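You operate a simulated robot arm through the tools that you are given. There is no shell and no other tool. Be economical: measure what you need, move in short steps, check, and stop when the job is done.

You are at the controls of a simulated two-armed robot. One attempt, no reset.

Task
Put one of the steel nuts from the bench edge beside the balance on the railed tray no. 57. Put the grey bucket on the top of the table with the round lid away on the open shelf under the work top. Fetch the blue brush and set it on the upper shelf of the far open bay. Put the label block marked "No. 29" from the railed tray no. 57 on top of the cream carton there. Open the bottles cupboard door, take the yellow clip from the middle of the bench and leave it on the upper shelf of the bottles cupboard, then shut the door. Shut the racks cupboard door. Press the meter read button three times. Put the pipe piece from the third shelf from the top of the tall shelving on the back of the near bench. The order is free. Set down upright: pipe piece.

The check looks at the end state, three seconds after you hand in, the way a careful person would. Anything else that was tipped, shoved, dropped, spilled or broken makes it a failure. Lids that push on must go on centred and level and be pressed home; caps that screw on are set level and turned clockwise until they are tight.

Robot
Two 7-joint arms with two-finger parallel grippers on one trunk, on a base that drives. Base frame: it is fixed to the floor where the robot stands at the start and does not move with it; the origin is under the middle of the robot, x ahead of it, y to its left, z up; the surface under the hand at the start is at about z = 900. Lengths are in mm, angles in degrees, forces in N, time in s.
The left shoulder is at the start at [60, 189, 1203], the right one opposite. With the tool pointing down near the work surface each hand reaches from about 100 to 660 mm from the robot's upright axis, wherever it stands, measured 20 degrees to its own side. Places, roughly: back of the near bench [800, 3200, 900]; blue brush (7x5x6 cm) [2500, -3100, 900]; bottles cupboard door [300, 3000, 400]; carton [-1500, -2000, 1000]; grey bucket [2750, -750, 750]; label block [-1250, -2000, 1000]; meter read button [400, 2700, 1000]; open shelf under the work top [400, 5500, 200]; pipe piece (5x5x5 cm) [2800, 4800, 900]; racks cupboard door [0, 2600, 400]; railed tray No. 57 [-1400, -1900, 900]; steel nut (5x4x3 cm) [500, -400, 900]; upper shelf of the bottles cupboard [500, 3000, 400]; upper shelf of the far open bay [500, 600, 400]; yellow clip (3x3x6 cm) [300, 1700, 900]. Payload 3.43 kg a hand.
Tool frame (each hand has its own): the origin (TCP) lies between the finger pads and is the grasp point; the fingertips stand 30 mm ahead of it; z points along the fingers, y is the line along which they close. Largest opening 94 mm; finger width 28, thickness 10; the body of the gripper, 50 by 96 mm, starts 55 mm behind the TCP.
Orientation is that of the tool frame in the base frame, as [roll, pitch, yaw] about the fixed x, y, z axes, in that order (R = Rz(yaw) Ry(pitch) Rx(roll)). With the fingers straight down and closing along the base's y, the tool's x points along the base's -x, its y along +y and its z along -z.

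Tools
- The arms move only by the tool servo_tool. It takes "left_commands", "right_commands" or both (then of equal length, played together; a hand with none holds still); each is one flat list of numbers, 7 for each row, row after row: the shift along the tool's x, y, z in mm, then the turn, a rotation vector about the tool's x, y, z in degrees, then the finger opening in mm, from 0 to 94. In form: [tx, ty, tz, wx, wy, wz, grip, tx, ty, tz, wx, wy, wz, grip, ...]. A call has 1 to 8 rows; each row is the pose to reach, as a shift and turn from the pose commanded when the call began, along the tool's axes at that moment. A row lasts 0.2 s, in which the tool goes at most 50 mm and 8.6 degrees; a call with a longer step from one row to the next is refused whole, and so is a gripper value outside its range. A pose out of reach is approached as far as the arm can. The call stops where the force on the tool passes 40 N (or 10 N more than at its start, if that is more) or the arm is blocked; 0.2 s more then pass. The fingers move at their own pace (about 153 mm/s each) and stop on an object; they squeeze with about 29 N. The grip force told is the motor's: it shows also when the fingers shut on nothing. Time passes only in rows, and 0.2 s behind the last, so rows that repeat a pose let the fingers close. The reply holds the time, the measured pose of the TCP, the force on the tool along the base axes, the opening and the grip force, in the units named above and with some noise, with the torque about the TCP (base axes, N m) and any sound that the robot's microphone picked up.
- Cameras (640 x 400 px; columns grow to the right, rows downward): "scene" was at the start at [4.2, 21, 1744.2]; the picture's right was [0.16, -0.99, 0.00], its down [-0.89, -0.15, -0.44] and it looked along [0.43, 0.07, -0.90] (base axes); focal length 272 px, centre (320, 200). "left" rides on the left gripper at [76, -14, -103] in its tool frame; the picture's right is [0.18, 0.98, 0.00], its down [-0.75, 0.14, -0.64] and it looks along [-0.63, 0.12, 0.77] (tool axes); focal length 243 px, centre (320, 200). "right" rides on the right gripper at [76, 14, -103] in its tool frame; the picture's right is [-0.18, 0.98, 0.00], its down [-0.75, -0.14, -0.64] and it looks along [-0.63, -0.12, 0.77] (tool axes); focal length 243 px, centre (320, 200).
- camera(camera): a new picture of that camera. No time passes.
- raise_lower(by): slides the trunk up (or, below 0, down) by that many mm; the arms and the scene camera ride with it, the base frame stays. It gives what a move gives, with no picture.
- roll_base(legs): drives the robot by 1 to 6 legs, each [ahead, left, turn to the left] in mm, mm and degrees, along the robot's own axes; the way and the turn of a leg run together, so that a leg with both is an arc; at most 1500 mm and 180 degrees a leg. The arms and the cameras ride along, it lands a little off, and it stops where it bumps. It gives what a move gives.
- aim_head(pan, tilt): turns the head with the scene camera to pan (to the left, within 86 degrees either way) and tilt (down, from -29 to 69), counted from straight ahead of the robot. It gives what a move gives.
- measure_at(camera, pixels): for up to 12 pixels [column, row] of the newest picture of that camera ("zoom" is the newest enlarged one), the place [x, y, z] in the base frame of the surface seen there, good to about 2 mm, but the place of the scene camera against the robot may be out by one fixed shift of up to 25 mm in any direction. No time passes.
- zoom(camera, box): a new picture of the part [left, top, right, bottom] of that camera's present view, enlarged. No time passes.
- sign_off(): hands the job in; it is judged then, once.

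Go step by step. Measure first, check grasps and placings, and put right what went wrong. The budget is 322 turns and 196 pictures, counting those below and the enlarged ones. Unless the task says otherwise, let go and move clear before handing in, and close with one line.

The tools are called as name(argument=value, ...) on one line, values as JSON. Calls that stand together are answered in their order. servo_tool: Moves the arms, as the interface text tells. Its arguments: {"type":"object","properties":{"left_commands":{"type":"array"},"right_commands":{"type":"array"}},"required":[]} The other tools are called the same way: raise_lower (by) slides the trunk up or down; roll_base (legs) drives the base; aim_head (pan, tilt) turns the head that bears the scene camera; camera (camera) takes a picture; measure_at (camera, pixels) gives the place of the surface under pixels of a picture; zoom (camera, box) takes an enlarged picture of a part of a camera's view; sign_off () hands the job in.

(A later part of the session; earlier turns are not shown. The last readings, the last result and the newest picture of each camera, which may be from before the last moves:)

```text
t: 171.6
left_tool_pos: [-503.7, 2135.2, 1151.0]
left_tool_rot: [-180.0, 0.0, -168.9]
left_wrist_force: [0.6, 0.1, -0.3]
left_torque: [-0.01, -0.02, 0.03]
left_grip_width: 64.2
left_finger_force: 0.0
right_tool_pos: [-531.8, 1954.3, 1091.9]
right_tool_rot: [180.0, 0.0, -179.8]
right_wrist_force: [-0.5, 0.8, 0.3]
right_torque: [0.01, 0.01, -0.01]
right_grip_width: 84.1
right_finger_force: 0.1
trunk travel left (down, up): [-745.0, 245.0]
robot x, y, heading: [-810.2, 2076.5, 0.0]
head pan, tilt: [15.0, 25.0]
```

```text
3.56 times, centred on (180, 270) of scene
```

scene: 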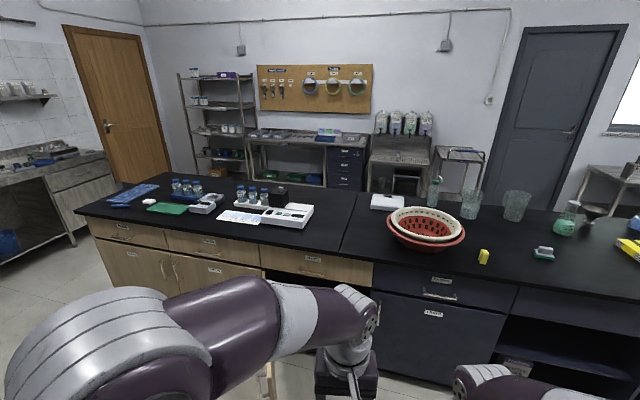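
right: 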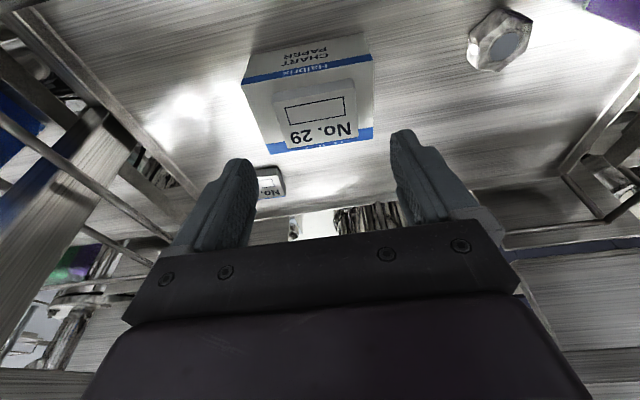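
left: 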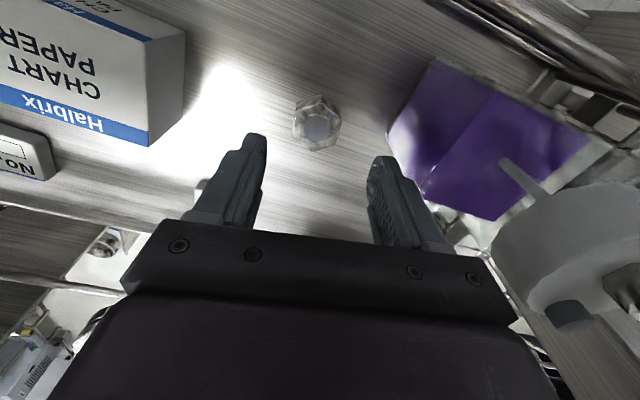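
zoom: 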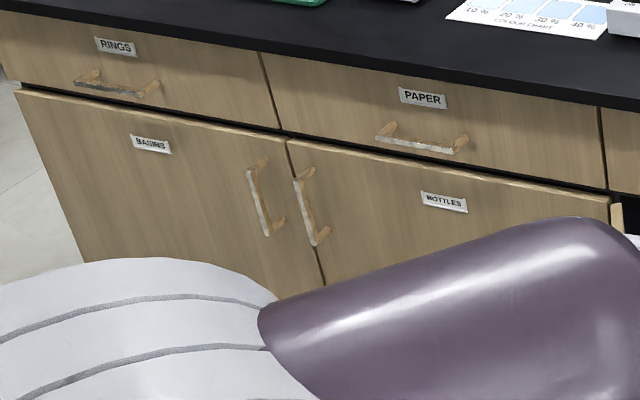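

The bottles door has its handle on its left (hinge right); the racks door stands open around (-215,2447). I'll move to y≈2700 and look at the doors.

roll_base(legs=[[0, 620, 0]])

aim_head(pan=0, tilt=35)

camera(camera="scene")

```text
t: 175.1
left_tool_pos: [-500.0, 2750.3, 1149.4]
left_tool_rot: [-180.0, 0.0, -169.8]
left_wrist_force: [0.1, 0.2, -0.7]
left_torque: [0.02, -0.02, 0.0]
left_grip_width: 63.9
left_finger_force: 0.0
right_tool_pos: [-529.9, 2570.4, 1093.0]
right_tool_rot: [180.0, -0.1, 179.3]
right_wrist_force: [0.3, -0.1, 0.4]
right_torque: [0.0, 0.02, 0.0]
right_grip_width: 83.9
right_finger_force: 0.0
trunk travel left (down, up): [-745.0, 245.0]
robot x, y, heading: [-812.9, 2699.5, -0.6]
head pan, tilt: [15.0, 25.0]
```

```text
t: 175.8
left_tool_pos: [-500.4, 2751.2, 1150.1]
left_tool_rot: [-180.0, 0.1, -169.8]
left_wrist_force: [0.5, 0.2, -0.4]
left_torque: [0.02, 0.04, -0.01]
left_grip_width: 64.1
left_finger_force: 0.1
right_tool_pos: [-529.7, 2570.6, 1091.2]
right_tool_rot: [-179.9, 0.0, 179.4]
right_wrist_force: [-0.3, 0.0, -0.6]
right_torque: [0.01, -0.01, 0.01]
right_grip_width: 83.9
right_finger_force: 0.1
trunk travel left (down, up): [-745.0, 245.0]
robot x, y, heading: [-808.7, 2695.3, -0.6]
head pan, tilt: [0.0, 35.0]
```

```text
136 pictures are left
```

scene: 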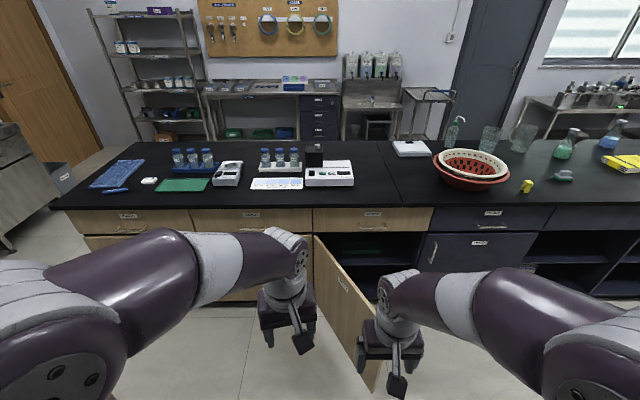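

The racks door hinge is at px (315,240) and its free edge near (372,385). Measuring.

measure_at(camera="scene", pixels=[[317, 242], [316, 285], [345, 300], [365, 325], [368, 375], [330, 330], [340, 285], [250, 225], [313, 220], [430, 215], [330, 222]])

zoom(camera="scene", box=[230, 190, 450, 400])

```text
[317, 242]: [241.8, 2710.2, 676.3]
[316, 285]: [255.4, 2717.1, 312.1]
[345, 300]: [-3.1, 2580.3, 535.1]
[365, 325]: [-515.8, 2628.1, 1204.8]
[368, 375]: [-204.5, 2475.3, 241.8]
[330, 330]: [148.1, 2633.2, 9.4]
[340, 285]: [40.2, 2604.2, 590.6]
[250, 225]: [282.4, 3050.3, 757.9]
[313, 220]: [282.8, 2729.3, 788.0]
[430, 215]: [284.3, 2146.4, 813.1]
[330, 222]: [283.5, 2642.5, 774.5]
```

```text
1.90 times, centred on (340, 295) of scene
```

zoom: 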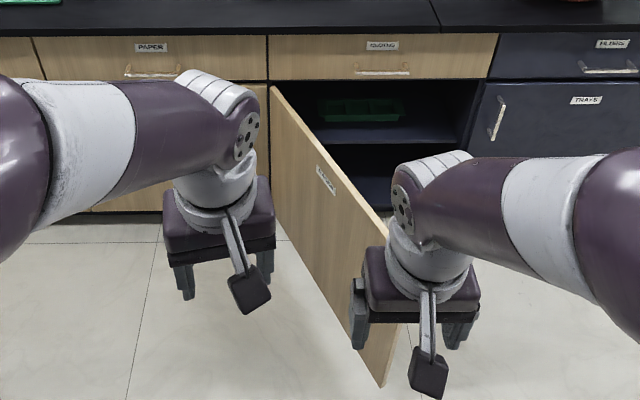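

Door hinge (283,2725), free end (-215,2455). I'll turn the right tool to point forward (+x), fingers closed, to use it as a pusher, before lowering the trunk.

servo_tool(right_commands=[-20, 0, 0, 0, -8.2, 0, 0, -40, 0, 0, 0, -16.4, 0, 0, -60, 0, 0, 0, -24.6, 0, 0, -80, 0, 0, 0, -32.8, 0, 0, -100, 0, 0, 0, -41, 0, 0, -120, 0, 0, 0, -49.2, 0, 0, -135, 0, 0, 0, -57.4, 0, 0, -150, 0, 0, 0, -65.6, 0, 0])

servo_tool(right_commands=[0, 0, 0, 0, -8.2, 0, 0, 0, 0, 0, 0, -16.4, 0, 0, 0, 0, 0, 0, -24.4, 0, 0])

raise_lower(by=-560)

camera(camera="scene")

```text
t: 177.7
left_tool_pos: [-499.6, 2751.8, 1150.5]
left_tool_rot: [-180.0, -0.1, -169.8]
left_wrist_force: [0.5, -0.2, 0.3]
left_torque: [-0.02, 0.03, 0.0]
left_grip_width: 64.0
left_finger_force: 0.0
right_tool_pos: [-380.6, 2569.9, 1093.3]
right_tool_rot: [-180.0, 65.7, 179.5]
right_wrist_force: [-0.4, 0.5, 0.5]
right_torque: [0.03, 0.04, 0.02]
right_grip_width: 0.0
right_finger_force: 28.9
trunk travel left (down, up): [-745.0, 245.0]
robot x, y, heading: [-807.0, 2699.9, -0.8]
head pan, tilt: [0.0, 35.0]
```

```text
t: 178.4
left_tool_pos: [-498.2, 2751.6, 1150.7]
left_tool_rot: [-180.0, -0.3, -169.7]
left_wrist_force: [0.6, 0.0, 0.9]
left_torque: [-0.02, 0.06, -0.03]
left_grip_width: 63.9
left_finger_force: 0.1
right_tool_pos: [-255.8, 2580.8, 1140.2]
right_tool_rot: [-177.6, 88.6, -178.3]
right_wrist_force: [1.0, 0.6, -0.8]
right_torque: [0.0, -0.05, -0.03]
right_grip_width: 0.0
right_finger_force: 29.1
right hand out of reach, approached as far as the arm can: row 1, 2, 3
trunk travel left (down, up): [-745.0, 245.0]
robot x, y, heading: [-808.5, 2699.2, -0.8]
head pan, tilt: [0.0, 35.0]
```

```text
refused: -560 is not a number from -400 to 400
```

```text
134 pictures are left
```

scene: 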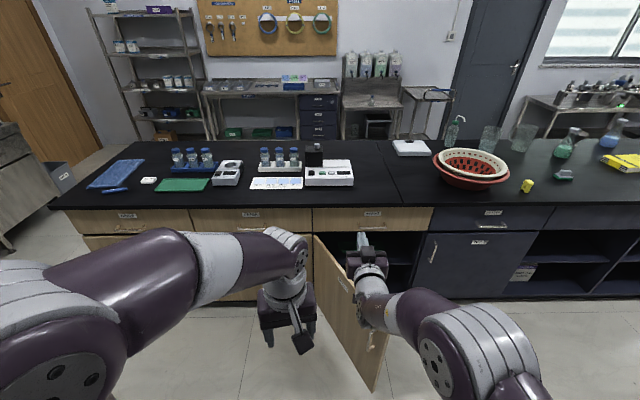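

The tool now points forward at (-256,2581), 116 mm off the door's outer face. Lowering in two steps.

raise_lower(by=-300)

raise_lower(by=-280)

camera(camera="scene")

```text
t: 181.4
left_tool_pos: [-500.8, 2751.3, 850.0]
left_tool_rot: [179.9, 0.0, -169.7]
left_wrist_force: [0.1, -0.1, 0.2]
left_torque: [0.03, 0.03, -0.03]
left_grip_width: 64.1
left_finger_force: 0.0
right_tool_pos: [-257.7, 2581.4, 842.4]
right_tool_rot: [-179.3, 88.8, -179.9]
right_wrist_force: [0.5, -0.9, -0.2]
right_torque: [0.0, -0.01, -0.03]
right_grip_width: 0.0
right_finger_force: 29.3
trunk travel left (down, up): [-445.0, 545.0]
robot x, y, heading: [-810.2, 2701.1, -0.5]
head pan, tilt: [0.0, 35.0]
```

```text
t: 184.3
left_tool_pos: [-500.1, 2751.4, 569.7]
left_tool_rot: [180.0, -0.1, -169.7]
left_wrist_force: [0.2, 0.1, 0.3]
left_torque: [-0.01, 0.0, -0.01]
left_grip_width: 64.1
left_finger_force: 0.2
right_tool_pos: [-257.8, 2581.2, 562.6]
right_tool_rot: [-179.3, 88.9, -179.7]
right_wrist_force: [0.0, -0.3, -0.9]
right_torque: [-0.02, -0.02, -0.01]
right_grip_width: 0.1
right_finger_force: 28.8
trunk travel left (down, up): [-165.0, 825.0]
robot x, y, heading: [-808.7, 2697.1, -0.5]
head pan, tilt: [0.0, 35.0]
```

```text
133 pictures are left
```

scene: 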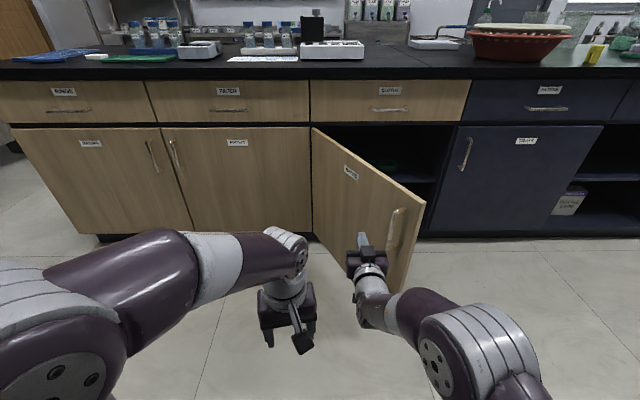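

The handle is near the free end (395,235); I'll push nearer the hinge than the handle. Driving forward and right in short legs.

roll_base(legs=[[138, -45, 0], [120, -60, 0]])

camera(camera="scene")

```text
t: 186.6
left_tool_pos: [-242.0, 2641.3, 571.6]
left_tool_rot: [179.9, -0.1, -169.8]
left_wrist_force: [0.5, -0.1, -0.9]
left_torque: [0.04, 0.01, 0.06]
left_grip_width: 64.0
left_finger_force: 0.0
right_tool_pos: [2.5, 2472.1, 562.3]
right_tool_rot: [-179.2, 88.8, -179.8]
right_wrist_force: [-0.9, -0.8, -0.3]
right_torque: [0.01, -0.04, 0.03]
right_grip_width: 0.0
right_finger_force: 28.9
trunk travel left (down, up): [-165.0, 825.0]
robot x, y, heading: [-545.6, 2590.0, -0.6]
head pan, tilt: [0.0, 35.0]
```

```text
132 pictures are left
```

scene: 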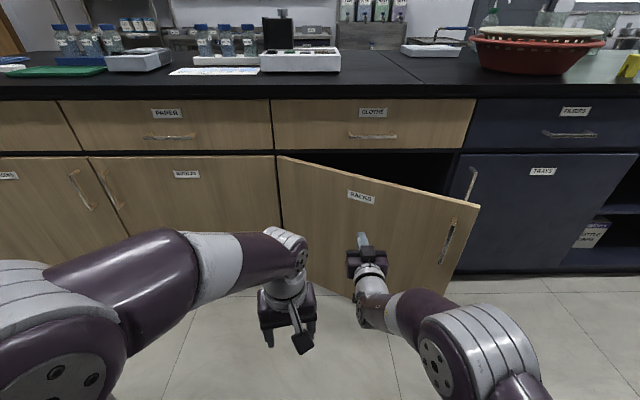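

The door swings well. Continuing with the push.

roll_base(legs=[[110, -70, 0], [85, -40, 0]])

camera(camera="scene")

```text
t: 188.6
left_tool_pos: [-50.1, 2532.8, 569.3]
left_tool_rot: [-179.9, 0.0, -169.7]
left_wrist_force: [0.5, -0.6, 0.0]
left_torque: [-0.01, 0.0, 0.0]
left_grip_width: 63.9
left_finger_force: 0.1
right_tool_pos: [191.8, 2362.1, 561.9]
right_tool_rot: [-179.3, 88.9, -179.8]
right_wrist_force: [-0.2, 1.0, 0.5]
right_torque: [0.02, 0.01, 0.0]
right_grip_width: 0.0
right_finger_force: 28.6
trunk travel left (down, up): [-165.0, 825.0]
robot x, y, heading: [-358.4, 2483.3, -0.5]
head pan, tilt: [0.0, 35.0]
```

```text
131 pictures are left
```

scene: 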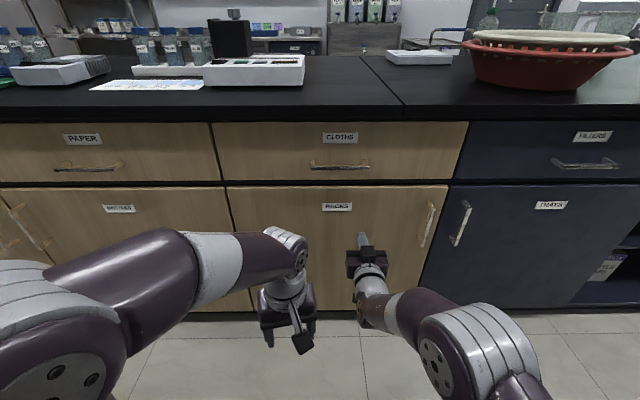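

Nearly shut (tip at x≈222, face closes at ≈280). Pushing forward with the arm until it seats.

servo_tool(right_commands=[0, 0, 15, 0, 0, 0, 0, 0, 0, 30, 0, 0, 0, 0, 0, 0, 42, 0, 0, 0, 0, 0, 0, 50, 0, 0, 0, 0, 0, 0, 56, 0, 0, 0, 0, 0, 0, 62, 0, 0, 0, 0])

camera(camera="scene")

```text
t: 190.0
left_tool_pos: [-53.8, 2531.8, 571.2]
left_tool_rot: [179.9, 0.1, -169.8]
left_wrist_force: [-0.1, 0.3, -0.4]
left_torque: [0.02, 0.0, 0.03]
left_grip_width: 64.1
left_finger_force: 0.2
right_tool_pos: [249.9, 2362.6, 560.9]
right_tool_rot: [-178.8, 88.8, -179.2]
right_wrist_force: [-28.0, -0.2, 7.1]
right_torque: [0.07, -0.57, 0.08]
right_grip_width: 0.1
right_finger_force: 28.7
trunk travel left (down, up): [-165.0, 825.0]
robot x, y, heading: [-363.1, 2480.5, -0.7]
head pan, tilt: [0.0, 35.0]
stopped in row 6 (right hand): the force on the tool passed its limit at 44 N (the readings are from after the stop); the commanded pose is now the measured one
```

```text
130 pictures are left
```

scene: 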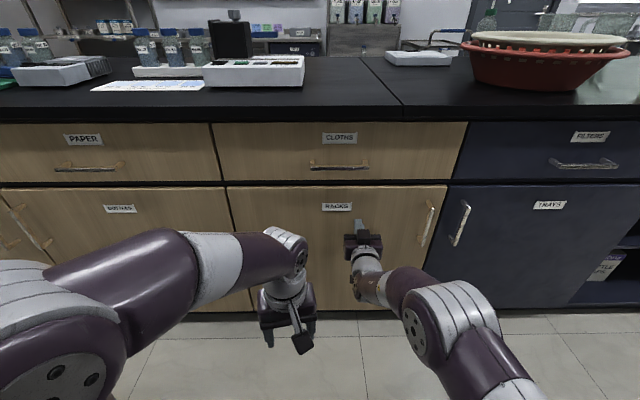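

The door is seated (tip at 280, 44 N). I'll pull the tool back, back off, and raise the trunk to get at the meter with the left hand.

servo_tool(right_commands=[0, 0, -30, 0, 0, 0, 0, 0, 0, -60, 0, 0, 0, 0])

roll_base(legs=[[-130, 60, 0]])

raise_lower(by=400)

raise_lower(by=180)

camera(camera="scene")

```text
t: 190.6
left_tool_pos: [-52.0, 2532.2, 569.6]
left_tool_rot: [-180.0, -0.1, -169.7]
left_wrist_force: [-0.7, 0.3, -0.3]
left_torque: [0.01, 0.04, -0.01]
left_grip_width: 63.9
left_finger_force: 0.0
right_tool_pos: [192.6, 2364.4, 561.4]
right_tool_rot: [-179.0, 88.4, -179.4]
right_wrist_force: [0.4, -0.2, -0.5]
right_torque: [-0.03, 0.01, -0.02]
right_grip_width: 0.2
right_finger_force: 28.8
trunk travel left (down, up): [-165.0, 825.0]
robot x, y, heading: [-361.1, 2475.1, -0.5]
head pan, tilt: [0.0, 35.0]
```

```text
t: 192.0
left_tool_pos: [-185.4, 2594.5, 569.4]
left_tool_rot: [-180.0, -0.1, -169.7]
left_wrist_force: [-0.1, 0.0, -0.6]
left_torque: [0.04, 0.01, -0.06]
left_grip_width: 64.1
left_finger_force: 0.1
right_tool_pos: [56.8, 2425.5, 561.5]
right_tool_rot: [-178.5, 88.5, -179.0]
right_wrist_force: [1.1, -0.2, 0.6]
right_torque: [-0.02, 0.01, -0.02]
right_grip_width: 0.0
right_finger_force: 28.9
trunk travel left (down, up): [-165.0, 825.0]
robot x, y, heading: [-490.1, 2545.2, -0.8]
head pan, tilt: [0.0, 35.0]
```

```text
t: 195.8
left_tool_pos: [-187.3, 2595.7, 971.0]
left_tool_rot: [-180.0, 0.0, -169.7]
left_wrist_force: [0.5, 0.8, -0.4]
left_torque: [0.0, -0.02, 0.02]
left_grip_width: 64.4
left_finger_force: 0.0
right_tool_pos: [57.8, 2425.9, 960.1]
right_tool_rot: [-178.5, 88.4, -179.1]
right_wrist_force: [0.7, 0.1, -0.4]
right_torque: [0.01, -0.02, -0.02]
right_grip_width: 0.0
right_finger_force: 29.1
trunk travel left (down, up): [-565.0, 425.0]
robot x, y, heading: [-492.2, 2543.7, -0.5]
head pan, tilt: [0.0, 35.0]
```

```text
t: 197.8
left_tool_pos: [-185.1, 2594.9, 1149.0]
left_tool_rot: [-180.0, -0.1, -169.7]
left_wrist_force: [1.0, -0.1, 0.0]
left_torque: [0.0, 0.0, 0.05]
left_grip_width: 64.0
left_finger_force: 0.0
right_tool_pos: [57.3, 2426.0, 1140.7]
right_tool_rot: [-178.5, 88.5, -179.0]
right_wrist_force: [-0.5, 0.7, -0.3]
right_torque: [-0.04, 0.02, 0.0]
right_grip_width: 0.0
right_finger_force: 28.5
trunk travel left (down, up): [-745.0, 245.0]
robot x, y, heading: [-496.3, 2542.7, -0.6]
head pan, tilt: [0.0, 35.0]
```

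```text
129 pictures are left
```

scene: 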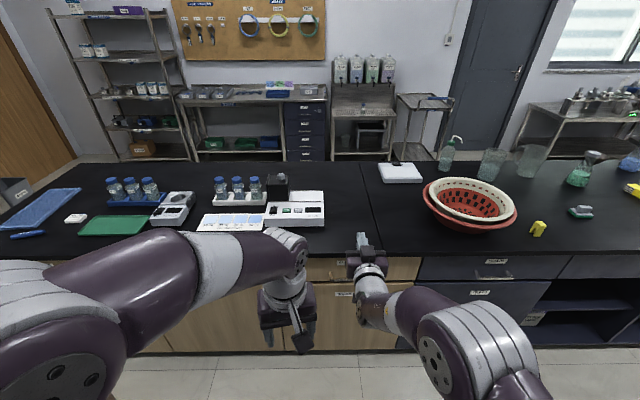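

The meter is at (295,208). Zooming to find the green READ button.

zoom(camera="scene", box=[240, 165, 340, 235])

measure_at(camera="zoom", pixels=[[288, 282], [360, 290], [230, 285], [480, 300], [295, 150], [400, 295]])

```text
5.71 times, centred on (290, 200) of scene
```

zoom: 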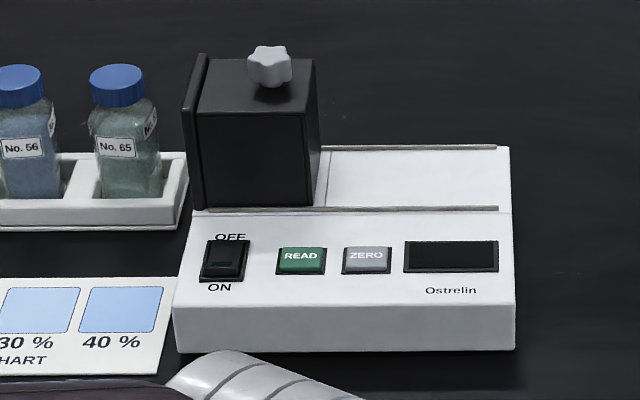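

```text
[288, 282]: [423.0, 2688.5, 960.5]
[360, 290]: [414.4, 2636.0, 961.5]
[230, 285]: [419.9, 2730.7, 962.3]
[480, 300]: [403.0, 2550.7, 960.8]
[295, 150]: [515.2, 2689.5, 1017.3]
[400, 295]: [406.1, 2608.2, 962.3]
```

READ button ≈(425,2675,955). Driving in front of it with the left hand ahead.

roll_base(legs=[[460, 60, 0]])

servo_tool(left_commands=[-35, 0, 10, 0, 0, -5, 0, -70, 0, 20, 0, 0, -10, 0, -70, 0, 30, 0, 0, -10, 0])

camera(camera="left")

```text
t: 200.6
left_tool_pos: [270.8, 2647.0, 1150.6]
left_tool_rot: [-180.0, 0.0, -169.8]
left_wrist_force: [0.1, 0.9, 0.6]
left_torque: [0.04, -0.01, 0.01]
left_grip_width: 64.1
left_finger_force: 0.0
right_tool_pos: [515.5, 2476.3, 1141.2]
right_tool_rot: [-178.5, 88.5, -179.3]
right_wrist_force: [-0.8, -0.2, -0.5]
right_torque: [0.01, 0.03, -0.03]
right_grip_width: 0.0
right_finger_force: 29.2
trunk travel left (down, up): [-745.0, 245.0]
robot x, y, heading: [-34.5, 2598.4, -0.8]
head pan, tilt: [0.0, 35.0]
```

```text
t: 201.4
left_tool_pos: [341.0, 2659.6, 1119.1]
left_tool_rot: [-180.0, 0.1, -159.8]
left_wrist_force: [0.5, 0.3, 0.5]
left_torque: [0.01, -0.03, 0.0]
left_grip_width: 0.1
left_finger_force: 28.9
right_tool_pos: [514.7, 2477.4, 1141.3]
right_tool_rot: [-178.8, 88.5, -179.6]
right_wrist_force: [0.1, -0.8, 0.4]
right_torque: [-0.02, -0.04, -0.06]
right_grip_width: 0.0
right_finger_force: 28.9
trunk travel left (down, up): [-745.0, 245.0]
robot x, y, heading: [-38.6, 2594.8, -1.0]
head pan, tilt: [0.0, 35.0]
```

```text
127 pictures are left
```

left: 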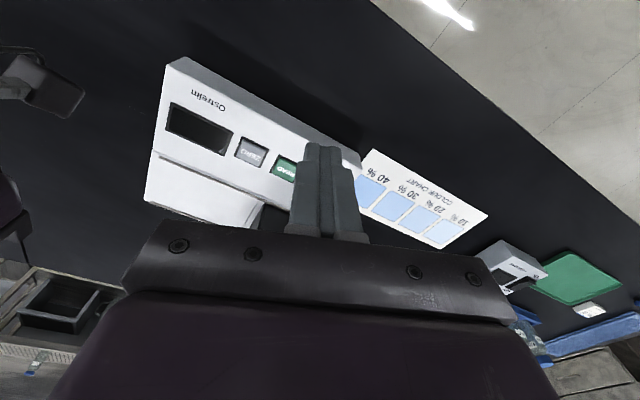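

READ at (284,168). Measuring precisely.

measure_at(camera="left", pixels=[[284, 170], [252, 152], [278, 160], [290, 178], [220, 130], [275, 215]])

zoom(camera="left", box=[220, 120, 340, 220])

```text
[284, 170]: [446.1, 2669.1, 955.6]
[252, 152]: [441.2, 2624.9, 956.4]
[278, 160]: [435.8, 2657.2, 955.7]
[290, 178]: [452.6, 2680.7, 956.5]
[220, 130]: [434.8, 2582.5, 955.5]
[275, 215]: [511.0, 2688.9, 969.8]
```

```text
4.00 times, centred on (280, 170) of left
```

zoom: 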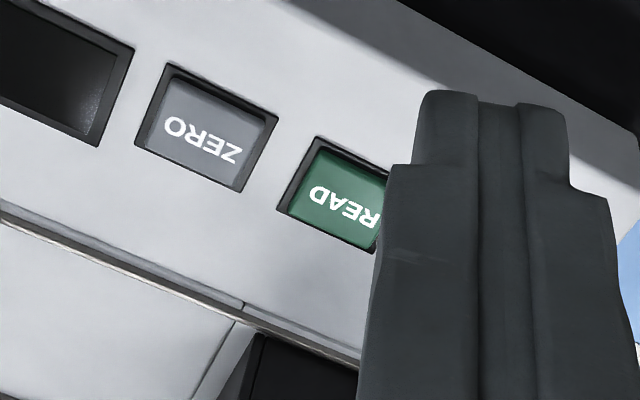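

READ centre ≈(446,2672,956). Positioning the closed fingertips 14 mm above it, with the yaw straightened.

servo_tool(left_commands=[-26, -6, 20, 0, 0, 5, 0, -52, -12, 45, 0, 0, 10, 0, -78, -18, 75, 0, 0, 15, 0, -102.8, -24.6, 100, 0, 0, 20, 0, -102.8, -24.6, 117, 0, 0, 20, 0])

camera(camera="left")

```text
t: 202.6
left_tool_pos: [444.3, 2674.3, 1002.9]
left_tool_rot: [-180.0, -0.1, -179.9]
left_wrist_force: [-0.9, 1.4, 0.1]
left_torque: [-0.04, 0.01, -0.01]
left_grip_width: 0.1
left_finger_force: 28.9
right_tool_pos: [515.1, 2478.1, 1142.1]
right_tool_rot: [-178.9, 88.6, -179.6]
right_wrist_force: [0.1, -0.3, -0.1]
right_torque: [0.01, 0.0, 0.02]
right_grip_width: 0.0
right_finger_force: 29.2
trunk travel left (down, up): [-745.0, 245.0]
robot x, y, heading: [-32.5, 2594.2, -0.6]
head pan, tilt: [0.0, 35.0]
```

```text
125 pictures are left
```

left: 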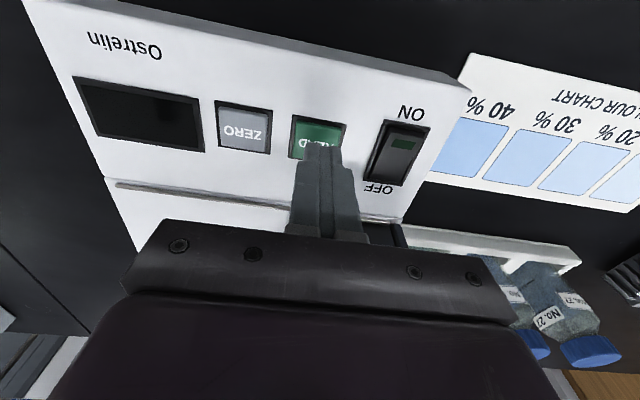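

Measuring the button's corners to centre on it.

measure_at(camera="left", pixels=[[294, 120], [343, 126], [292, 155], [300, 125], [243, 126], [338, 145]])

```text
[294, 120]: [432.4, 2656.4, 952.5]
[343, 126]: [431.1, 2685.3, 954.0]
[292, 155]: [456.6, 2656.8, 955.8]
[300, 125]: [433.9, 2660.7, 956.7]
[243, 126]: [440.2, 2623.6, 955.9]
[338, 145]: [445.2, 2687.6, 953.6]
```

Button centre (444,2671). I'll press slowly to 20 mm down (about 4 mm past the surface) and read the force.

servo_tool(left_commands=[0, -3, 8, 0, 0, 0, 0, 0, -3, 15, 0, 0, 0, 0, 0, -3, 18, 0, 0, 0, 0, 0, -3, 20, 0, 0, 0, 0, 0, -3, 20, 0, 0, 0, 0])

```text
t: 203.8
left_tool_pos: [445.0, 2669.4, 984.3]
left_tool_rot: [-180.0, 0.1, -179.8]
left_wrist_force: [-0.7, 1.2, 6.7]
left_torque: [0.05, 0.07, -0.04]
left_grip_width: 0.0
left_finger_force: 29.1
right_tool_pos: [513.0, 2478.5, 1143.2]
right_tool_rot: [-178.5, 88.6, -179.0]
right_wrist_force: [0.5, -0.3, -0.8]
right_torque: [-0.02, 0.0, 0.0]
right_grip_width: 0.3
right_finger_force: 29.1
trunk travel left (down, up): [-745.0, 245.0]
robot x, y, heading: [-34.7, 2592.5, -0.7]
head pan, tilt: [0.0, 35.0]
heard: click
```

A click was heard: press one. Releasing 14 mm up and pressing again.

servo_tool(left_commands=[0, 0, -8, 0, 0, 0, 0, 0, 0, -14, 0, 0, 0, 0, 0, 0, -14, 0, 0, 0, 0, 0, 0, -5, 0, 0, 0, 0, 0, 0, -2, 0, 0, 0, 0, 0, 0, 0, 0, 0, 0, 0, 0, 0, 0, 0, 0, 0, 0])

servo_tool(left_commands=[0, 0, -8, 0, 0, 0, 0, 0, 0, -14, 0, 0, 0, 0, 0, 0, -14, 0, 0, 0, 0, 0, 0, -5, 0, 0, 0, 0, 0, 0, -2, 0, 0, 0, 0, 0, 0, 0, 0, 0, 0, 0, 0, 0, 0, 0, 0, 0, 0])

servo_tool(left_commands=[0, 0, -20, 0, 0, 0, 0, 0, 0, -60, 0, 0, 0, 0, 0, 0, -100, 0, 0, 0, 0, 0, 0, -130, 0, 0, 0, 0])

camera(camera="left")

```text
t: 205.4
left_tool_pos: [446.3, 2669.5, 984.5]
left_tool_rot: [-180.0, 0.1, -179.9]
left_wrist_force: [0.8, 0.6, 6.5]
left_torque: [0.0, -0.03, -0.01]
left_grip_width: 0.1
left_finger_force: 28.7
right_tool_pos: [513.6, 2477.5, 1142.0]
right_tool_rot: [-178.8, 88.5, -179.3]
right_wrist_force: [-0.1, -0.3, 1.1]
right_torque: [0.02, 0.03, -0.02]
right_grip_width: 0.0
right_finger_force: 29.2
trunk travel left (down, up): [-745.0, 245.0]
robot x, y, heading: [-33.1, 2599.2, -1.0]
head pan, tilt: [0.0, 35.0]
heard: click
```

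```text
t: 207.0
left_tool_pos: [447.0, 2669.6, 984.5]
left_tool_rot: [180.0, 0.0, -179.8]
left_wrist_force: [0.7, 1.0, 7.4]
left_torque: [0.07, 0.03, -0.01]
left_grip_width: 0.1
left_finger_force: 28.9
right_tool_pos: [514.7, 2477.8, 1141.8]
right_tool_rot: [-178.4, 88.5, -179.0]
right_wrist_force: [1.2, 0.1, 1.0]
right_torque: [0.02, -0.01, 0.0]
right_grip_width: 0.0
right_finger_force: 28.5
trunk travel left (down, up): [-745.0, 245.0]
robot x, y, heading: [-34.8, 2595.3, -0.6]
head pan, tilt: [0.0, 35.0]
heard: click
```

```text
t: 208.0
left_tool_pos: [437.9, 2670.2, 1102.4]
left_tool_rot: [180.0, -0.3, -179.9]
left_wrist_force: [0.5, -0.2, 0.1]
left_torque: [-0.02, 0.01, 0.03]
left_grip_width: 0.0
left_finger_force: 28.8
left hand out of reach, approached as far as the arm can: row 4
right_tool_pos: [516.1, 2477.4, 1140.2]
right_tool_rot: [-178.8, 88.5, -179.3]
right_wrist_force: [0.1, 0.3, 0.2]
right_torque: [0.02, 0.02, 0.04]
right_grip_width: 0.0
right_finger_force: 29.0
trunk travel left (down, up): [-745.0, 245.0]
robot x, y, heading: [-35.7, 2596.9, -0.7]
head pan, tilt: [0.0, 35.0]
```

```text
124 pictures are left
```

left: 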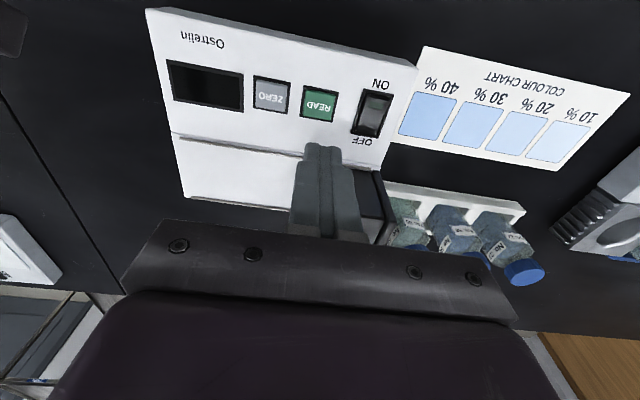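

Three clicks heard. I'll retract the left hand, back off, move to the bottles door and lower the trunk.

servo_tool(left_commands=[45, 0, -10, 0, 0, 0, 0, 90, 0, -20, 0, 0, 0, 0, 130, 0, -30, 0, 0, 0, 0, 150, 0, -40, 0, 0, 0, 0])

roll_base(legs=[[-500, 0, 0], [0, 760, 0.7]])

raise_lower(by=-400)

raise_lower(by=-180)

camera(camera="scene")

```text
t: 209.0
left_tool_pos: [289.0, 2673.3, 1146.1]
left_tool_rot: [-180.0, -0.1, -179.9]
left_wrist_force: [0.0, -0.7, 0.5]
left_torque: [0.0, 0.03, 0.03]
left_grip_width: 0.0
left_finger_force: 29.3
right_tool_pos: [514.2, 2478.4, 1140.9]
right_tool_rot: [-178.4, 88.5, -179.2]
right_wrist_force: [0.1, -0.4, -0.4]
right_torque: [0.03, 0.0, 0.0]
right_grip_width: 0.0
right_finger_force: 28.8
trunk travel left (down, up): [-745.0, 245.0]
robot x, y, heading: [-35.9, 2595.7, -0.5]
head pan, tilt: [0.0, 35.0]
```

```text
t: 215.5
left_tool_pos: [-220.6, 3418.6, 1145.6]
left_tool_rot: [-180.0, 0.0, -178.6]
left_wrist_force: [-0.4, -0.7, 0.2]
left_torque: [0.0, -0.01, 0.02]
left_grip_width: 0.3
left_finger_force: 28.8
right_tool_pos: [6.5, 3229.0, 1142.0]
right_tool_rot: [-178.7, 88.5, -178.1]
right_wrist_force: [-0.1, -0.2, -0.1]
right_torque: [-0.01, 0.01, 0.02]
right_grip_width: 0.0
right_finger_force: 29.0
trunk travel left (down, up): [-745.0, 245.0]
robot x, y, heading: [-545.3, 3334.2, 0.1]
head pan, tilt: [0.0, 35.0]
```

```text
t: 219.4
left_tool_pos: [-220.4, 3418.6, 744.5]
left_tool_rot: [-179.9, 0.0, -178.7]
left_wrist_force: [-0.2, -0.1, 1.0]
left_torque: [-0.03, -0.01, 0.02]
left_grip_width: 0.0
left_finger_force: 28.9
right_tool_pos: [6.9, 3228.2, 742.7]
right_tool_rot: [-178.7, 88.4, -178.1]
right_wrist_force: [0.6, 0.4, -1.1]
right_torque: [0.03, 0.0, 0.0]
right_grip_width: 0.0
right_finger_force: 29.2
trunk travel left (down, up): [-345.0, 645.0]
robot x, y, heading: [-542.4, 3337.8, 0.7]
head pan, tilt: [0.0, 35.0]
```

```text
t: 221.4
left_tool_pos: [-220.9, 3418.3, 565.8]
left_tool_rot: [-179.9, 0.0, -178.6]
left_wrist_force: [0.7, 0.1, -0.1]
left_torque: [0.01, 0.03, 0.02]
left_grip_width: 0.0
left_finger_force: 28.8
right_tool_pos: [8.0, 3230.2, 561.0]
right_tool_rot: [-178.8, 88.6, -178.1]
right_wrist_force: [0.3, 0.5, 0.2]
right_torque: [-0.02, 0.02, -0.04]
right_grip_width: 0.0
right_finger_force: 28.6
trunk travel left (down, up): [-165.0, 825.0]
robot x, y, heading: [-541.0, 3335.8, 0.3]
head pan, tilt: [0.0, 35.0]
```

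```text
123 pictures are left
```

scene: 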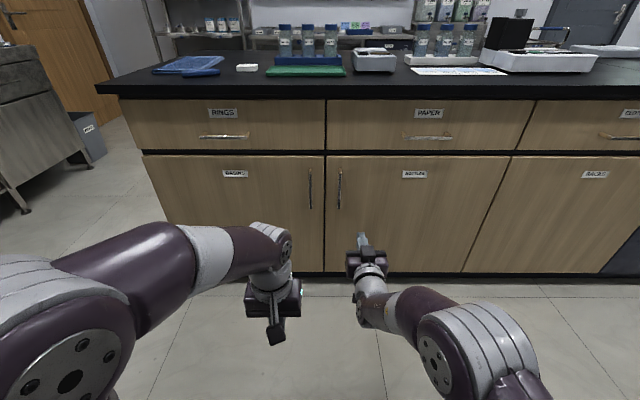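

Bottles door handle at (340,188). Measuring it and the right camera's view.

measure_at(camera="scene", pixels=[[340, 188], [340, 172], [340, 206], [327, 200], [513, 160], [360, 220], [415, 175]])

camera(camera="right")

zoom(camera="scene", box=[290, 150, 390, 220])

```text
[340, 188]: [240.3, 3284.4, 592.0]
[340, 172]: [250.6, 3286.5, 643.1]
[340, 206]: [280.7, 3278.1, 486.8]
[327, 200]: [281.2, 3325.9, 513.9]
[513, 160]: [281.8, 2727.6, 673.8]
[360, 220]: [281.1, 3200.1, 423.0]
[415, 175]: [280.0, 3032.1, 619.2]
```

```text
122 pictures are left
```

right: 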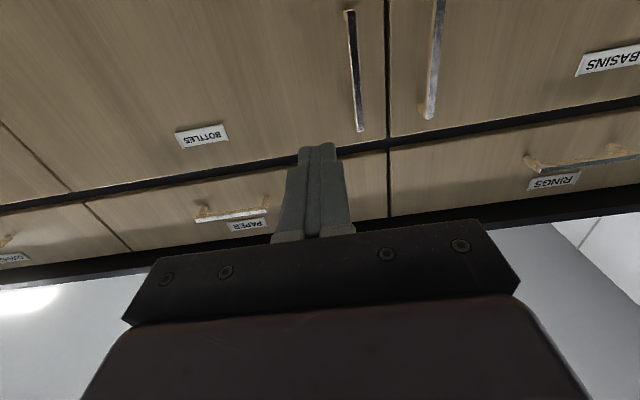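

```text
5.71 times, centred on (340, 185) of scene
```

zoom: 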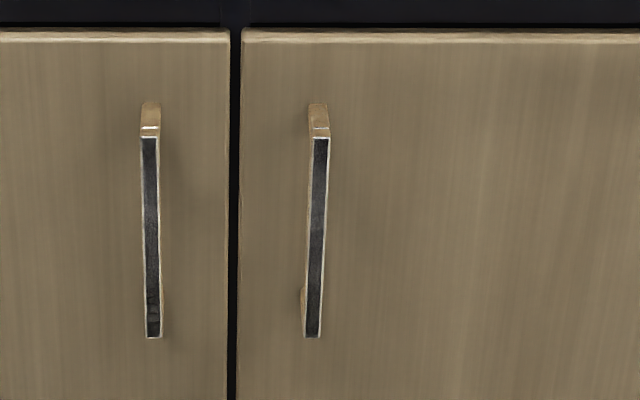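

Measuring the handle with the hand camera.

measure_at(camera="right", pixels=[[352, 40], [356, 80], [360, 115], [360, 128], [348, 15], [388, 100]])

```text
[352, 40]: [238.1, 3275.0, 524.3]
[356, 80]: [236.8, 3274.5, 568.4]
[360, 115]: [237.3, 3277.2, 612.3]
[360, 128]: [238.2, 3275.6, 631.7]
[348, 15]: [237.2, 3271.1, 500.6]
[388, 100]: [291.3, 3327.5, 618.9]
```

Bar at (237,3275), z 500–632. I'll open the fingers, drive closer, then do the rest by arm.

servo_tool(right_commands=[0, 0, 0, 0, 0, 0, 60, 0, 0, 0, 0, 0, 0, 60])

roll_base(legs=[[170, 45, 0]])

```text
t: 222.0
left_tool_pos: [-221.2, 3417.6, 565.1]
left_tool_rot: [179.9, 0.0, -178.7]
left_wrist_force: [0.3, -0.9, -0.9]
left_torque: [0.02, 0.01, 0.04]
left_grip_width: 0.0
left_finger_force: 28.6
right_tool_pos: [7.6, 3230.4, 561.7]
right_tool_rot: [-178.6, 88.6, -178.0]
right_wrist_force: [0.8, 0.3, 0.7]
right_torque: [0.0, 0.01, 0.04]
right_grip_width: 60.1
right_finger_force: 0.1
trunk travel left (down, up): [-165.0, 825.0]
robot x, y, heading: [-544.7, 3336.8, 0.2]
head pan, tilt: [0.0, 35.0]
```

```text
t: 223.5
left_tool_pos: [-44.7, 3465.5, 564.5]
left_tool_rot: [-180.0, 0.1, -178.4]
left_wrist_force: [0.0, -0.3, 0.1]
left_torque: [0.0, -0.01, -0.01]
left_grip_width: 0.1
left_finger_force: 28.9
right_tool_pos: [184.3, 3275.2, 561.4]
right_tool_rot: [-178.7, 88.6, -178.0]
right_wrist_force: [0.0, -0.4, 1.4]
right_torque: [0.01, -0.01, 0.01]
right_grip_width: 60.1
right_finger_force: 0.0
trunk travel left (down, up): [-165.0, 825.0]
robot x, y, heading: [-368.5, 3380.7, 0.4]
head pan, tilt: [0.0, 35.0]
```

TCP is at (184,3275). Forward 42 mm and close on the bar.

servo_tool(right_commands=[0, 0, 20, 0, 0, 0, 60, 0, 0, 42, 0, 0, 0, 60, 0, 0, 42, 0, 0, 0, 0, 0, 0, 42, 0, 0, 0, 0, 0, 0, 42, 0, 0, 0, 0])

camera(camera="right")

```text
t: 224.7
left_tool_pos: [-44.2, 3464.3, 564.0]
left_tool_rot: [-180.0, 0.0, -178.4]
left_wrist_force: [-0.3, -0.4, -0.6]
left_torque: [-0.01, 0.0, -0.01]
left_grip_width: 0.0
left_finger_force: 28.5
right_tool_pos: [228.4, 3276.1, 559.2]
right_tool_rot: [179.7, 88.6, -179.7]
right_wrist_force: [-0.5, -12.3, 1.6]
right_torque: [-0.62, 0.46, -0.46]
right_grip_width: 10.6
right_finger_force: 44.3
trunk travel left (down, up): [-165.0, 825.0]
robot x, y, heading: [-368.4, 3384.1, 0.5]
head pan, tilt: [0.0, 35.0]
```

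```text
120 pictures are left
```

right: 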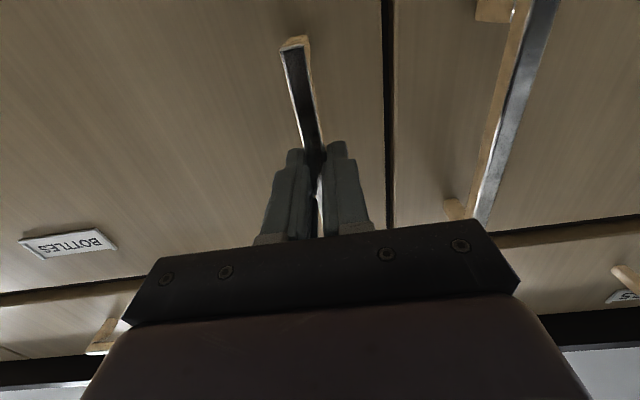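

Handle gripped (10.6 mm). Pulling it open by backing along the arc.

roll_base(legs=[[-70, -10, 0], [-80, -24, 0]])

camera(camera="scene")

```text
t: 226.4
left_tool_pos: [-193.5, 3431.1, 565.2]
left_tool_rot: [-179.9, 0.0, -178.6]
left_wrist_force: [-0.2, 1.2, 0.7]
left_torque: [0.02, -0.01, 0.05]
left_grip_width: 0.0
left_finger_force: 28.8
right_tool_pos: [78.5, 3245.8, 559.4]
right_tool_rot: [-171.8, 88.4, -171.0]
right_wrist_force: [-10.3, 32.7, -3.1]
right_torque: [1.3, -0.04, 0.83]
right_grip_width: 13.2
right_finger_force: 45.1
trunk travel left (down, up): [-165.0, 825.0]
robot x, y, heading: [-519.5, 3347.9, 0.5]
head pan, tilt: [0.0, 35.0]
```

```text
119 pictures are left
```

scene: 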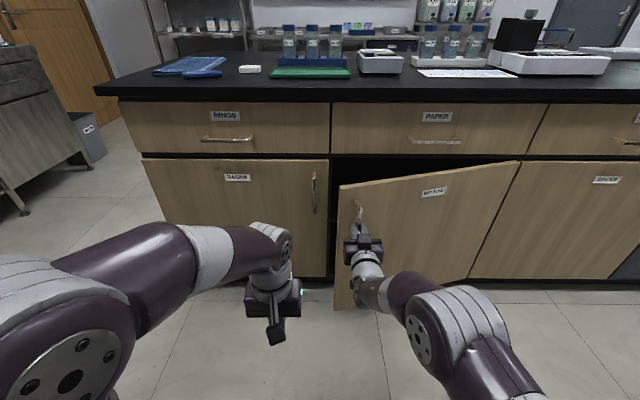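

Door is open ~16°. I'll keep hold of the handle and move the base in an arc about the hinge (turning left) to open further.

roll_base(legs=[[-109, -140, 10]])

```text
t: 227.9
left_tool_pos: [-308.9, 3336.9, 565.1]
left_tool_rot: [-179.9, 0.1, -168.4]
left_wrist_force: [0.9, 0.9, 0.6]
left_torque: [0.02, 0.01, -0.01]
left_grip_width: 0.0
left_finger_force: 29.4
right_tool_pos: [-9.4, 3202.5, 558.9]
right_tool_rot: [-168.5, 88.4, -157.2]
right_wrist_force: [-19.3, 36.6, -1.5]
right_torque: [1.28, 0.28, 1.0]
right_grip_width: 13.3
right_finger_force: 44.5
trunk travel left (down, up): [-165.0, 825.0]
robot x, y, heading: [-611.9, 3197.4, 10.5]
head pan, tilt: [0.0, 35.0]
```

The arc works. Continuing three more arcs of 12°.

roll_base(legs=[[-130, -168, 12], [-130, -168, 12], [-130, -168, 12]])

camera(camera="scene")

```text
t: 230.4
left_tool_pos: [-465.9, 3117.2, 565.5]
left_tool_rot: [179.9, -0.1, -149.5]
left_wrist_force: [0.7, -0.4, -0.7]
left_torque: [-0.01, 0.0, -0.02]
left_grip_width: 0.3
left_finger_force: 29.0
right_tool_pos: [-140.5, 3088.9, 559.0]
right_tool_rot: [-173.8, 88.4, -143.1]
right_wrist_force: [-0.8, 2.3, 1.3]
right_torque: [1.12, 0.87, 0.52]
right_grip_width: 12.7
right_finger_force: 45.8
trunk travel left (down, up): [-165.0, 825.0]
robot x, y, heading: [-707.3, 2885.1, 29.4]
head pan, tilt: [0.0, 35.0]
stopped in leg 2: the force on the tool passed its limit at 54 N (the readings are from after the stop); the commanded pose is now the measured one
```

```text
118 pictures are left
```

scene: 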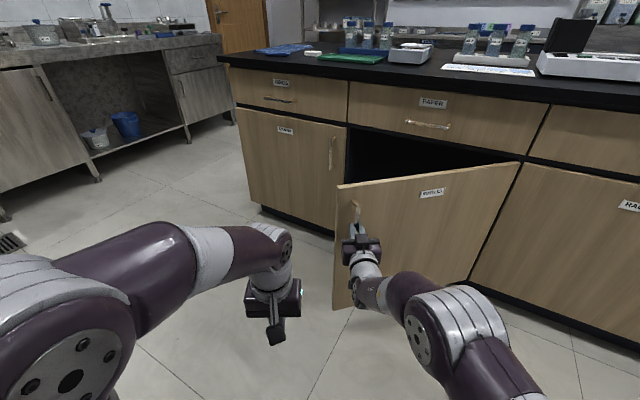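

Opened ≈43°, strain is released. Continuing in arcs.

roll_base(legs=[[-131, -164, 12], [-131, -164, 12]])

```text
t: 233.3
left_tool_pos: [-560.9, 2778.7, 565.5]
left_tool_rot: [-179.9, 0.0, -126.2]
left_wrist_force: [0.5, -0.3, 0.6]
left_torque: [0.01, 0.0, -0.03]
left_grip_width: 0.0
left_finger_force: 28.7
right_tool_pos: [-253.4, 2883.0, 559.1]
right_tool_rot: [-162.3, 88.4, -108.0]
right_wrist_force: [-34.7, 12.8, -1.4]
right_torque: [0.7, 1.12, 0.92]
right_grip_width: 12.8
right_finger_force: 44.7
trunk travel left (down, up): [-165.0, 825.0]
robot x, y, heading: [-688.5, 2474.0, 53.1]
head pan, tilt: [0.0, 35.0]
```

Open ≈68°. Two more arcs to pass 90°.

roll_base(legs=[[-120, -150, 11], [-120, -150, 11]])

camera(camera="scene")

```text
t: 236.0
left_tool_pos: [-521.4, 2458.2, 563.7]
left_tool_rot: [179.8, -0.1, -104.4]
left_wrist_force: [0.1, 0.4, 0.7]
left_torque: [-0.02, -0.03, 0.0]
left_grip_width: 0.2
left_finger_force: 29.0
right_tool_pos: [-272.1, 2668.9, 560.0]
right_tool_rot: [-172.9, 88.6, -97.1]
right_wrist_force: [20.3, 1.6, 6.2]
right_torque: [0.27, 1.23, 0.01]
right_grip_width: 12.6
right_finger_force: 45.0
trunk travel left (down, up): [-165.0, 825.0]
robot x, y, heading: [-529.3, 2125.0, 74.7]
head pan, tilt: [0.0, 35.0]
```

```text
117 pictures are left
```

scene: 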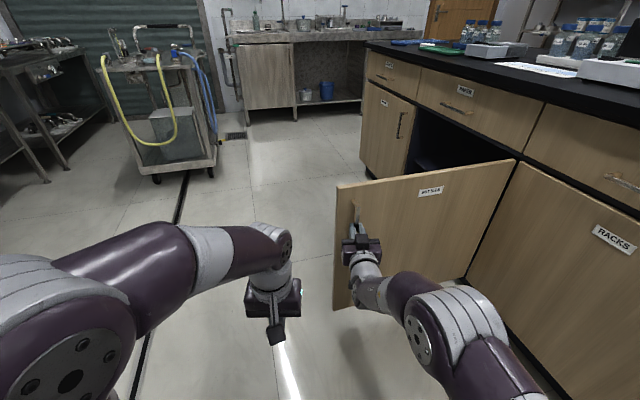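

Open about 90°. Releasing the handle and backing away.

servo_tool(right_commands=[0, 0, 0, 0, 0, 0, 70, 0, 0, 0, 0, 0, 0, 70, 0, 0, -30, 0, 0, 0, 70, 0, 0, -60, 0, 0, 0, 70])

roll_base(legs=[[-150, 0, 0]])

camera(camera="scene")

```text
t: 237.0
left_tool_pos: [-521.2, 2456.7, 564.9]
left_tool_rot: [179.9, -0.1, -104.3]
left_wrist_force: [-0.4, -0.2, -0.2]
left_torque: [-0.01, -0.01, -0.01]
left_grip_width: 0.0
left_finger_force: 29.2
right_tool_pos: [-284.9, 2623.6, 565.9]
right_tool_rot: [-170.4, 88.4, -94.5]
right_wrist_force: [-0.4, -0.5, 0.9]
right_torque: [0.02, -0.01, 0.01]
right_grip_width: 69.8
right_finger_force: 0.0
right hand out of reach, approached as far as the arm can: row 4
trunk travel left (down, up): [-165.0, 825.0]
robot x, y, heading: [-527.4, 2123.9, 74.7]
head pan, tilt: [0.0, 35.0]
```

```text
t: 238.4
left_tool_pos: [-562.7, 2312.8, 564.6]
left_tool_rot: [179.9, -0.2, -104.2]
left_wrist_force: [-0.3, 0.3, 0.1]
left_torque: [0.0, 0.02, 0.0]
left_grip_width: 0.1
left_finger_force: 29.1
right_tool_pos: [-326.9, 2479.4, 566.7]
right_tool_rot: [-170.6, 88.3, -94.5]
right_wrist_force: [0.7, 0.3, 0.0]
right_torque: [0.0, -0.03, -0.02]
right_grip_width: 70.1
right_finger_force: 0.0
trunk travel left (down, up): [-165.0, 825.0]
robot x, y, heading: [-568.8, 1975.4, 74.9]
head pan, tilt: [0.0, 35.0]
```

```text
116 pictures are left
```

scene: 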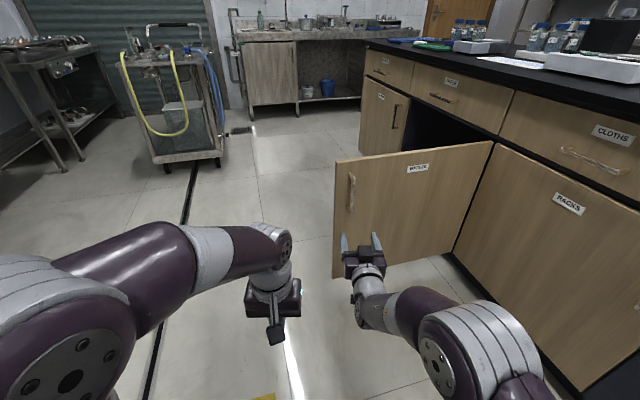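

Door stays open. Now to the clip: turn to face the bench at y≈1775 and raise the trunk.

roll_base(legs=[[0, 0, -75], [0, -200, 0]])

raise_lower(by=390)

camera(camera="right")

camera(camera="scene")

```text
t: 243.2
left_tool_pos: [-244.2, 1861.6, 564.7]
left_tool_rot: [-180.0, -0.2, -178.8]
left_wrist_force: [0.4, -0.8, 0.2]
left_torque: [0.0, -0.03, 0.04]
left_grip_width: 0.0
left_finger_force: 28.9
right_tool_pos: [-20.6, 1678.0, 565.3]
right_tool_rot: [-170.4, 88.3, -168.8]
right_wrist_force: [0.1, -0.3, -0.1]
right_torque: [-0.02, -0.04, 0.02]
right_grip_width: 70.1
right_finger_force: 0.0
trunk travel left (down, up): [-165.0, 825.0]
robot x, y, heading: [-567.2, 1778.5, 0.2]
head pan, tilt: [0.0, 35.0]
```

```text
t: 246.9
left_tool_pos: [-243.9, 1863.1, 954.3]
left_tool_rot: [179.9, -0.1, -178.8]
left_wrist_force: [-0.9, -0.1, 0.7]
left_torque: [0.0, -0.05, 0.04]
left_grip_width: 0.0
left_finger_force: 28.6
right_tool_pos: [-20.2, 1678.9, 955.5]
right_tool_rot: [-170.4, 88.3, -168.9]
right_wrist_force: [0.1, -0.9, 0.2]
right_torque: [0.0, 0.06, -0.01]
right_grip_width: 70.0
right_finger_force: 0.0
trunk travel left (down, up): [-555.0, 435.0]
robot x, y, heading: [-567.2, 1779.4, 0.4]
head pan, tilt: [0.0, 35.0]
```

```text
115 pictures are left
```

right: 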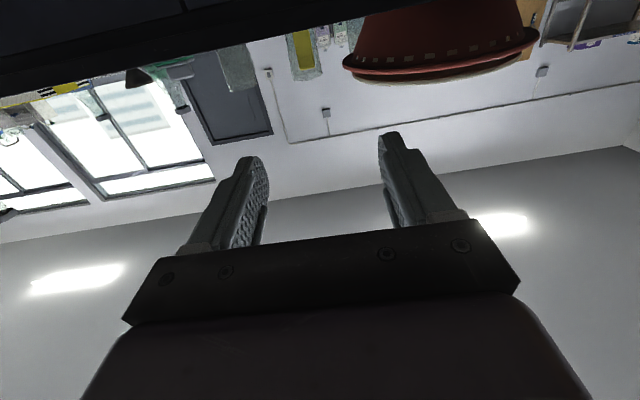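

```text
114 pictures are left
```

scene: 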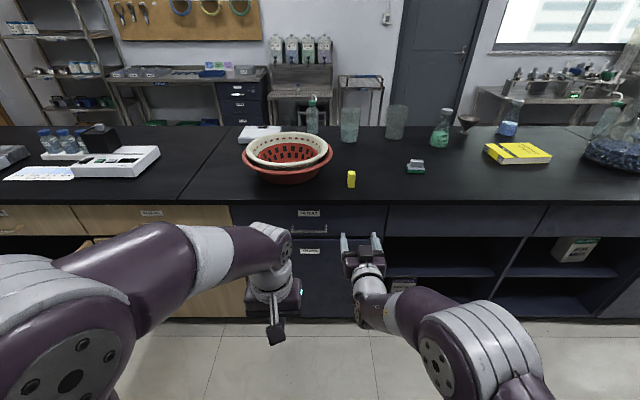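

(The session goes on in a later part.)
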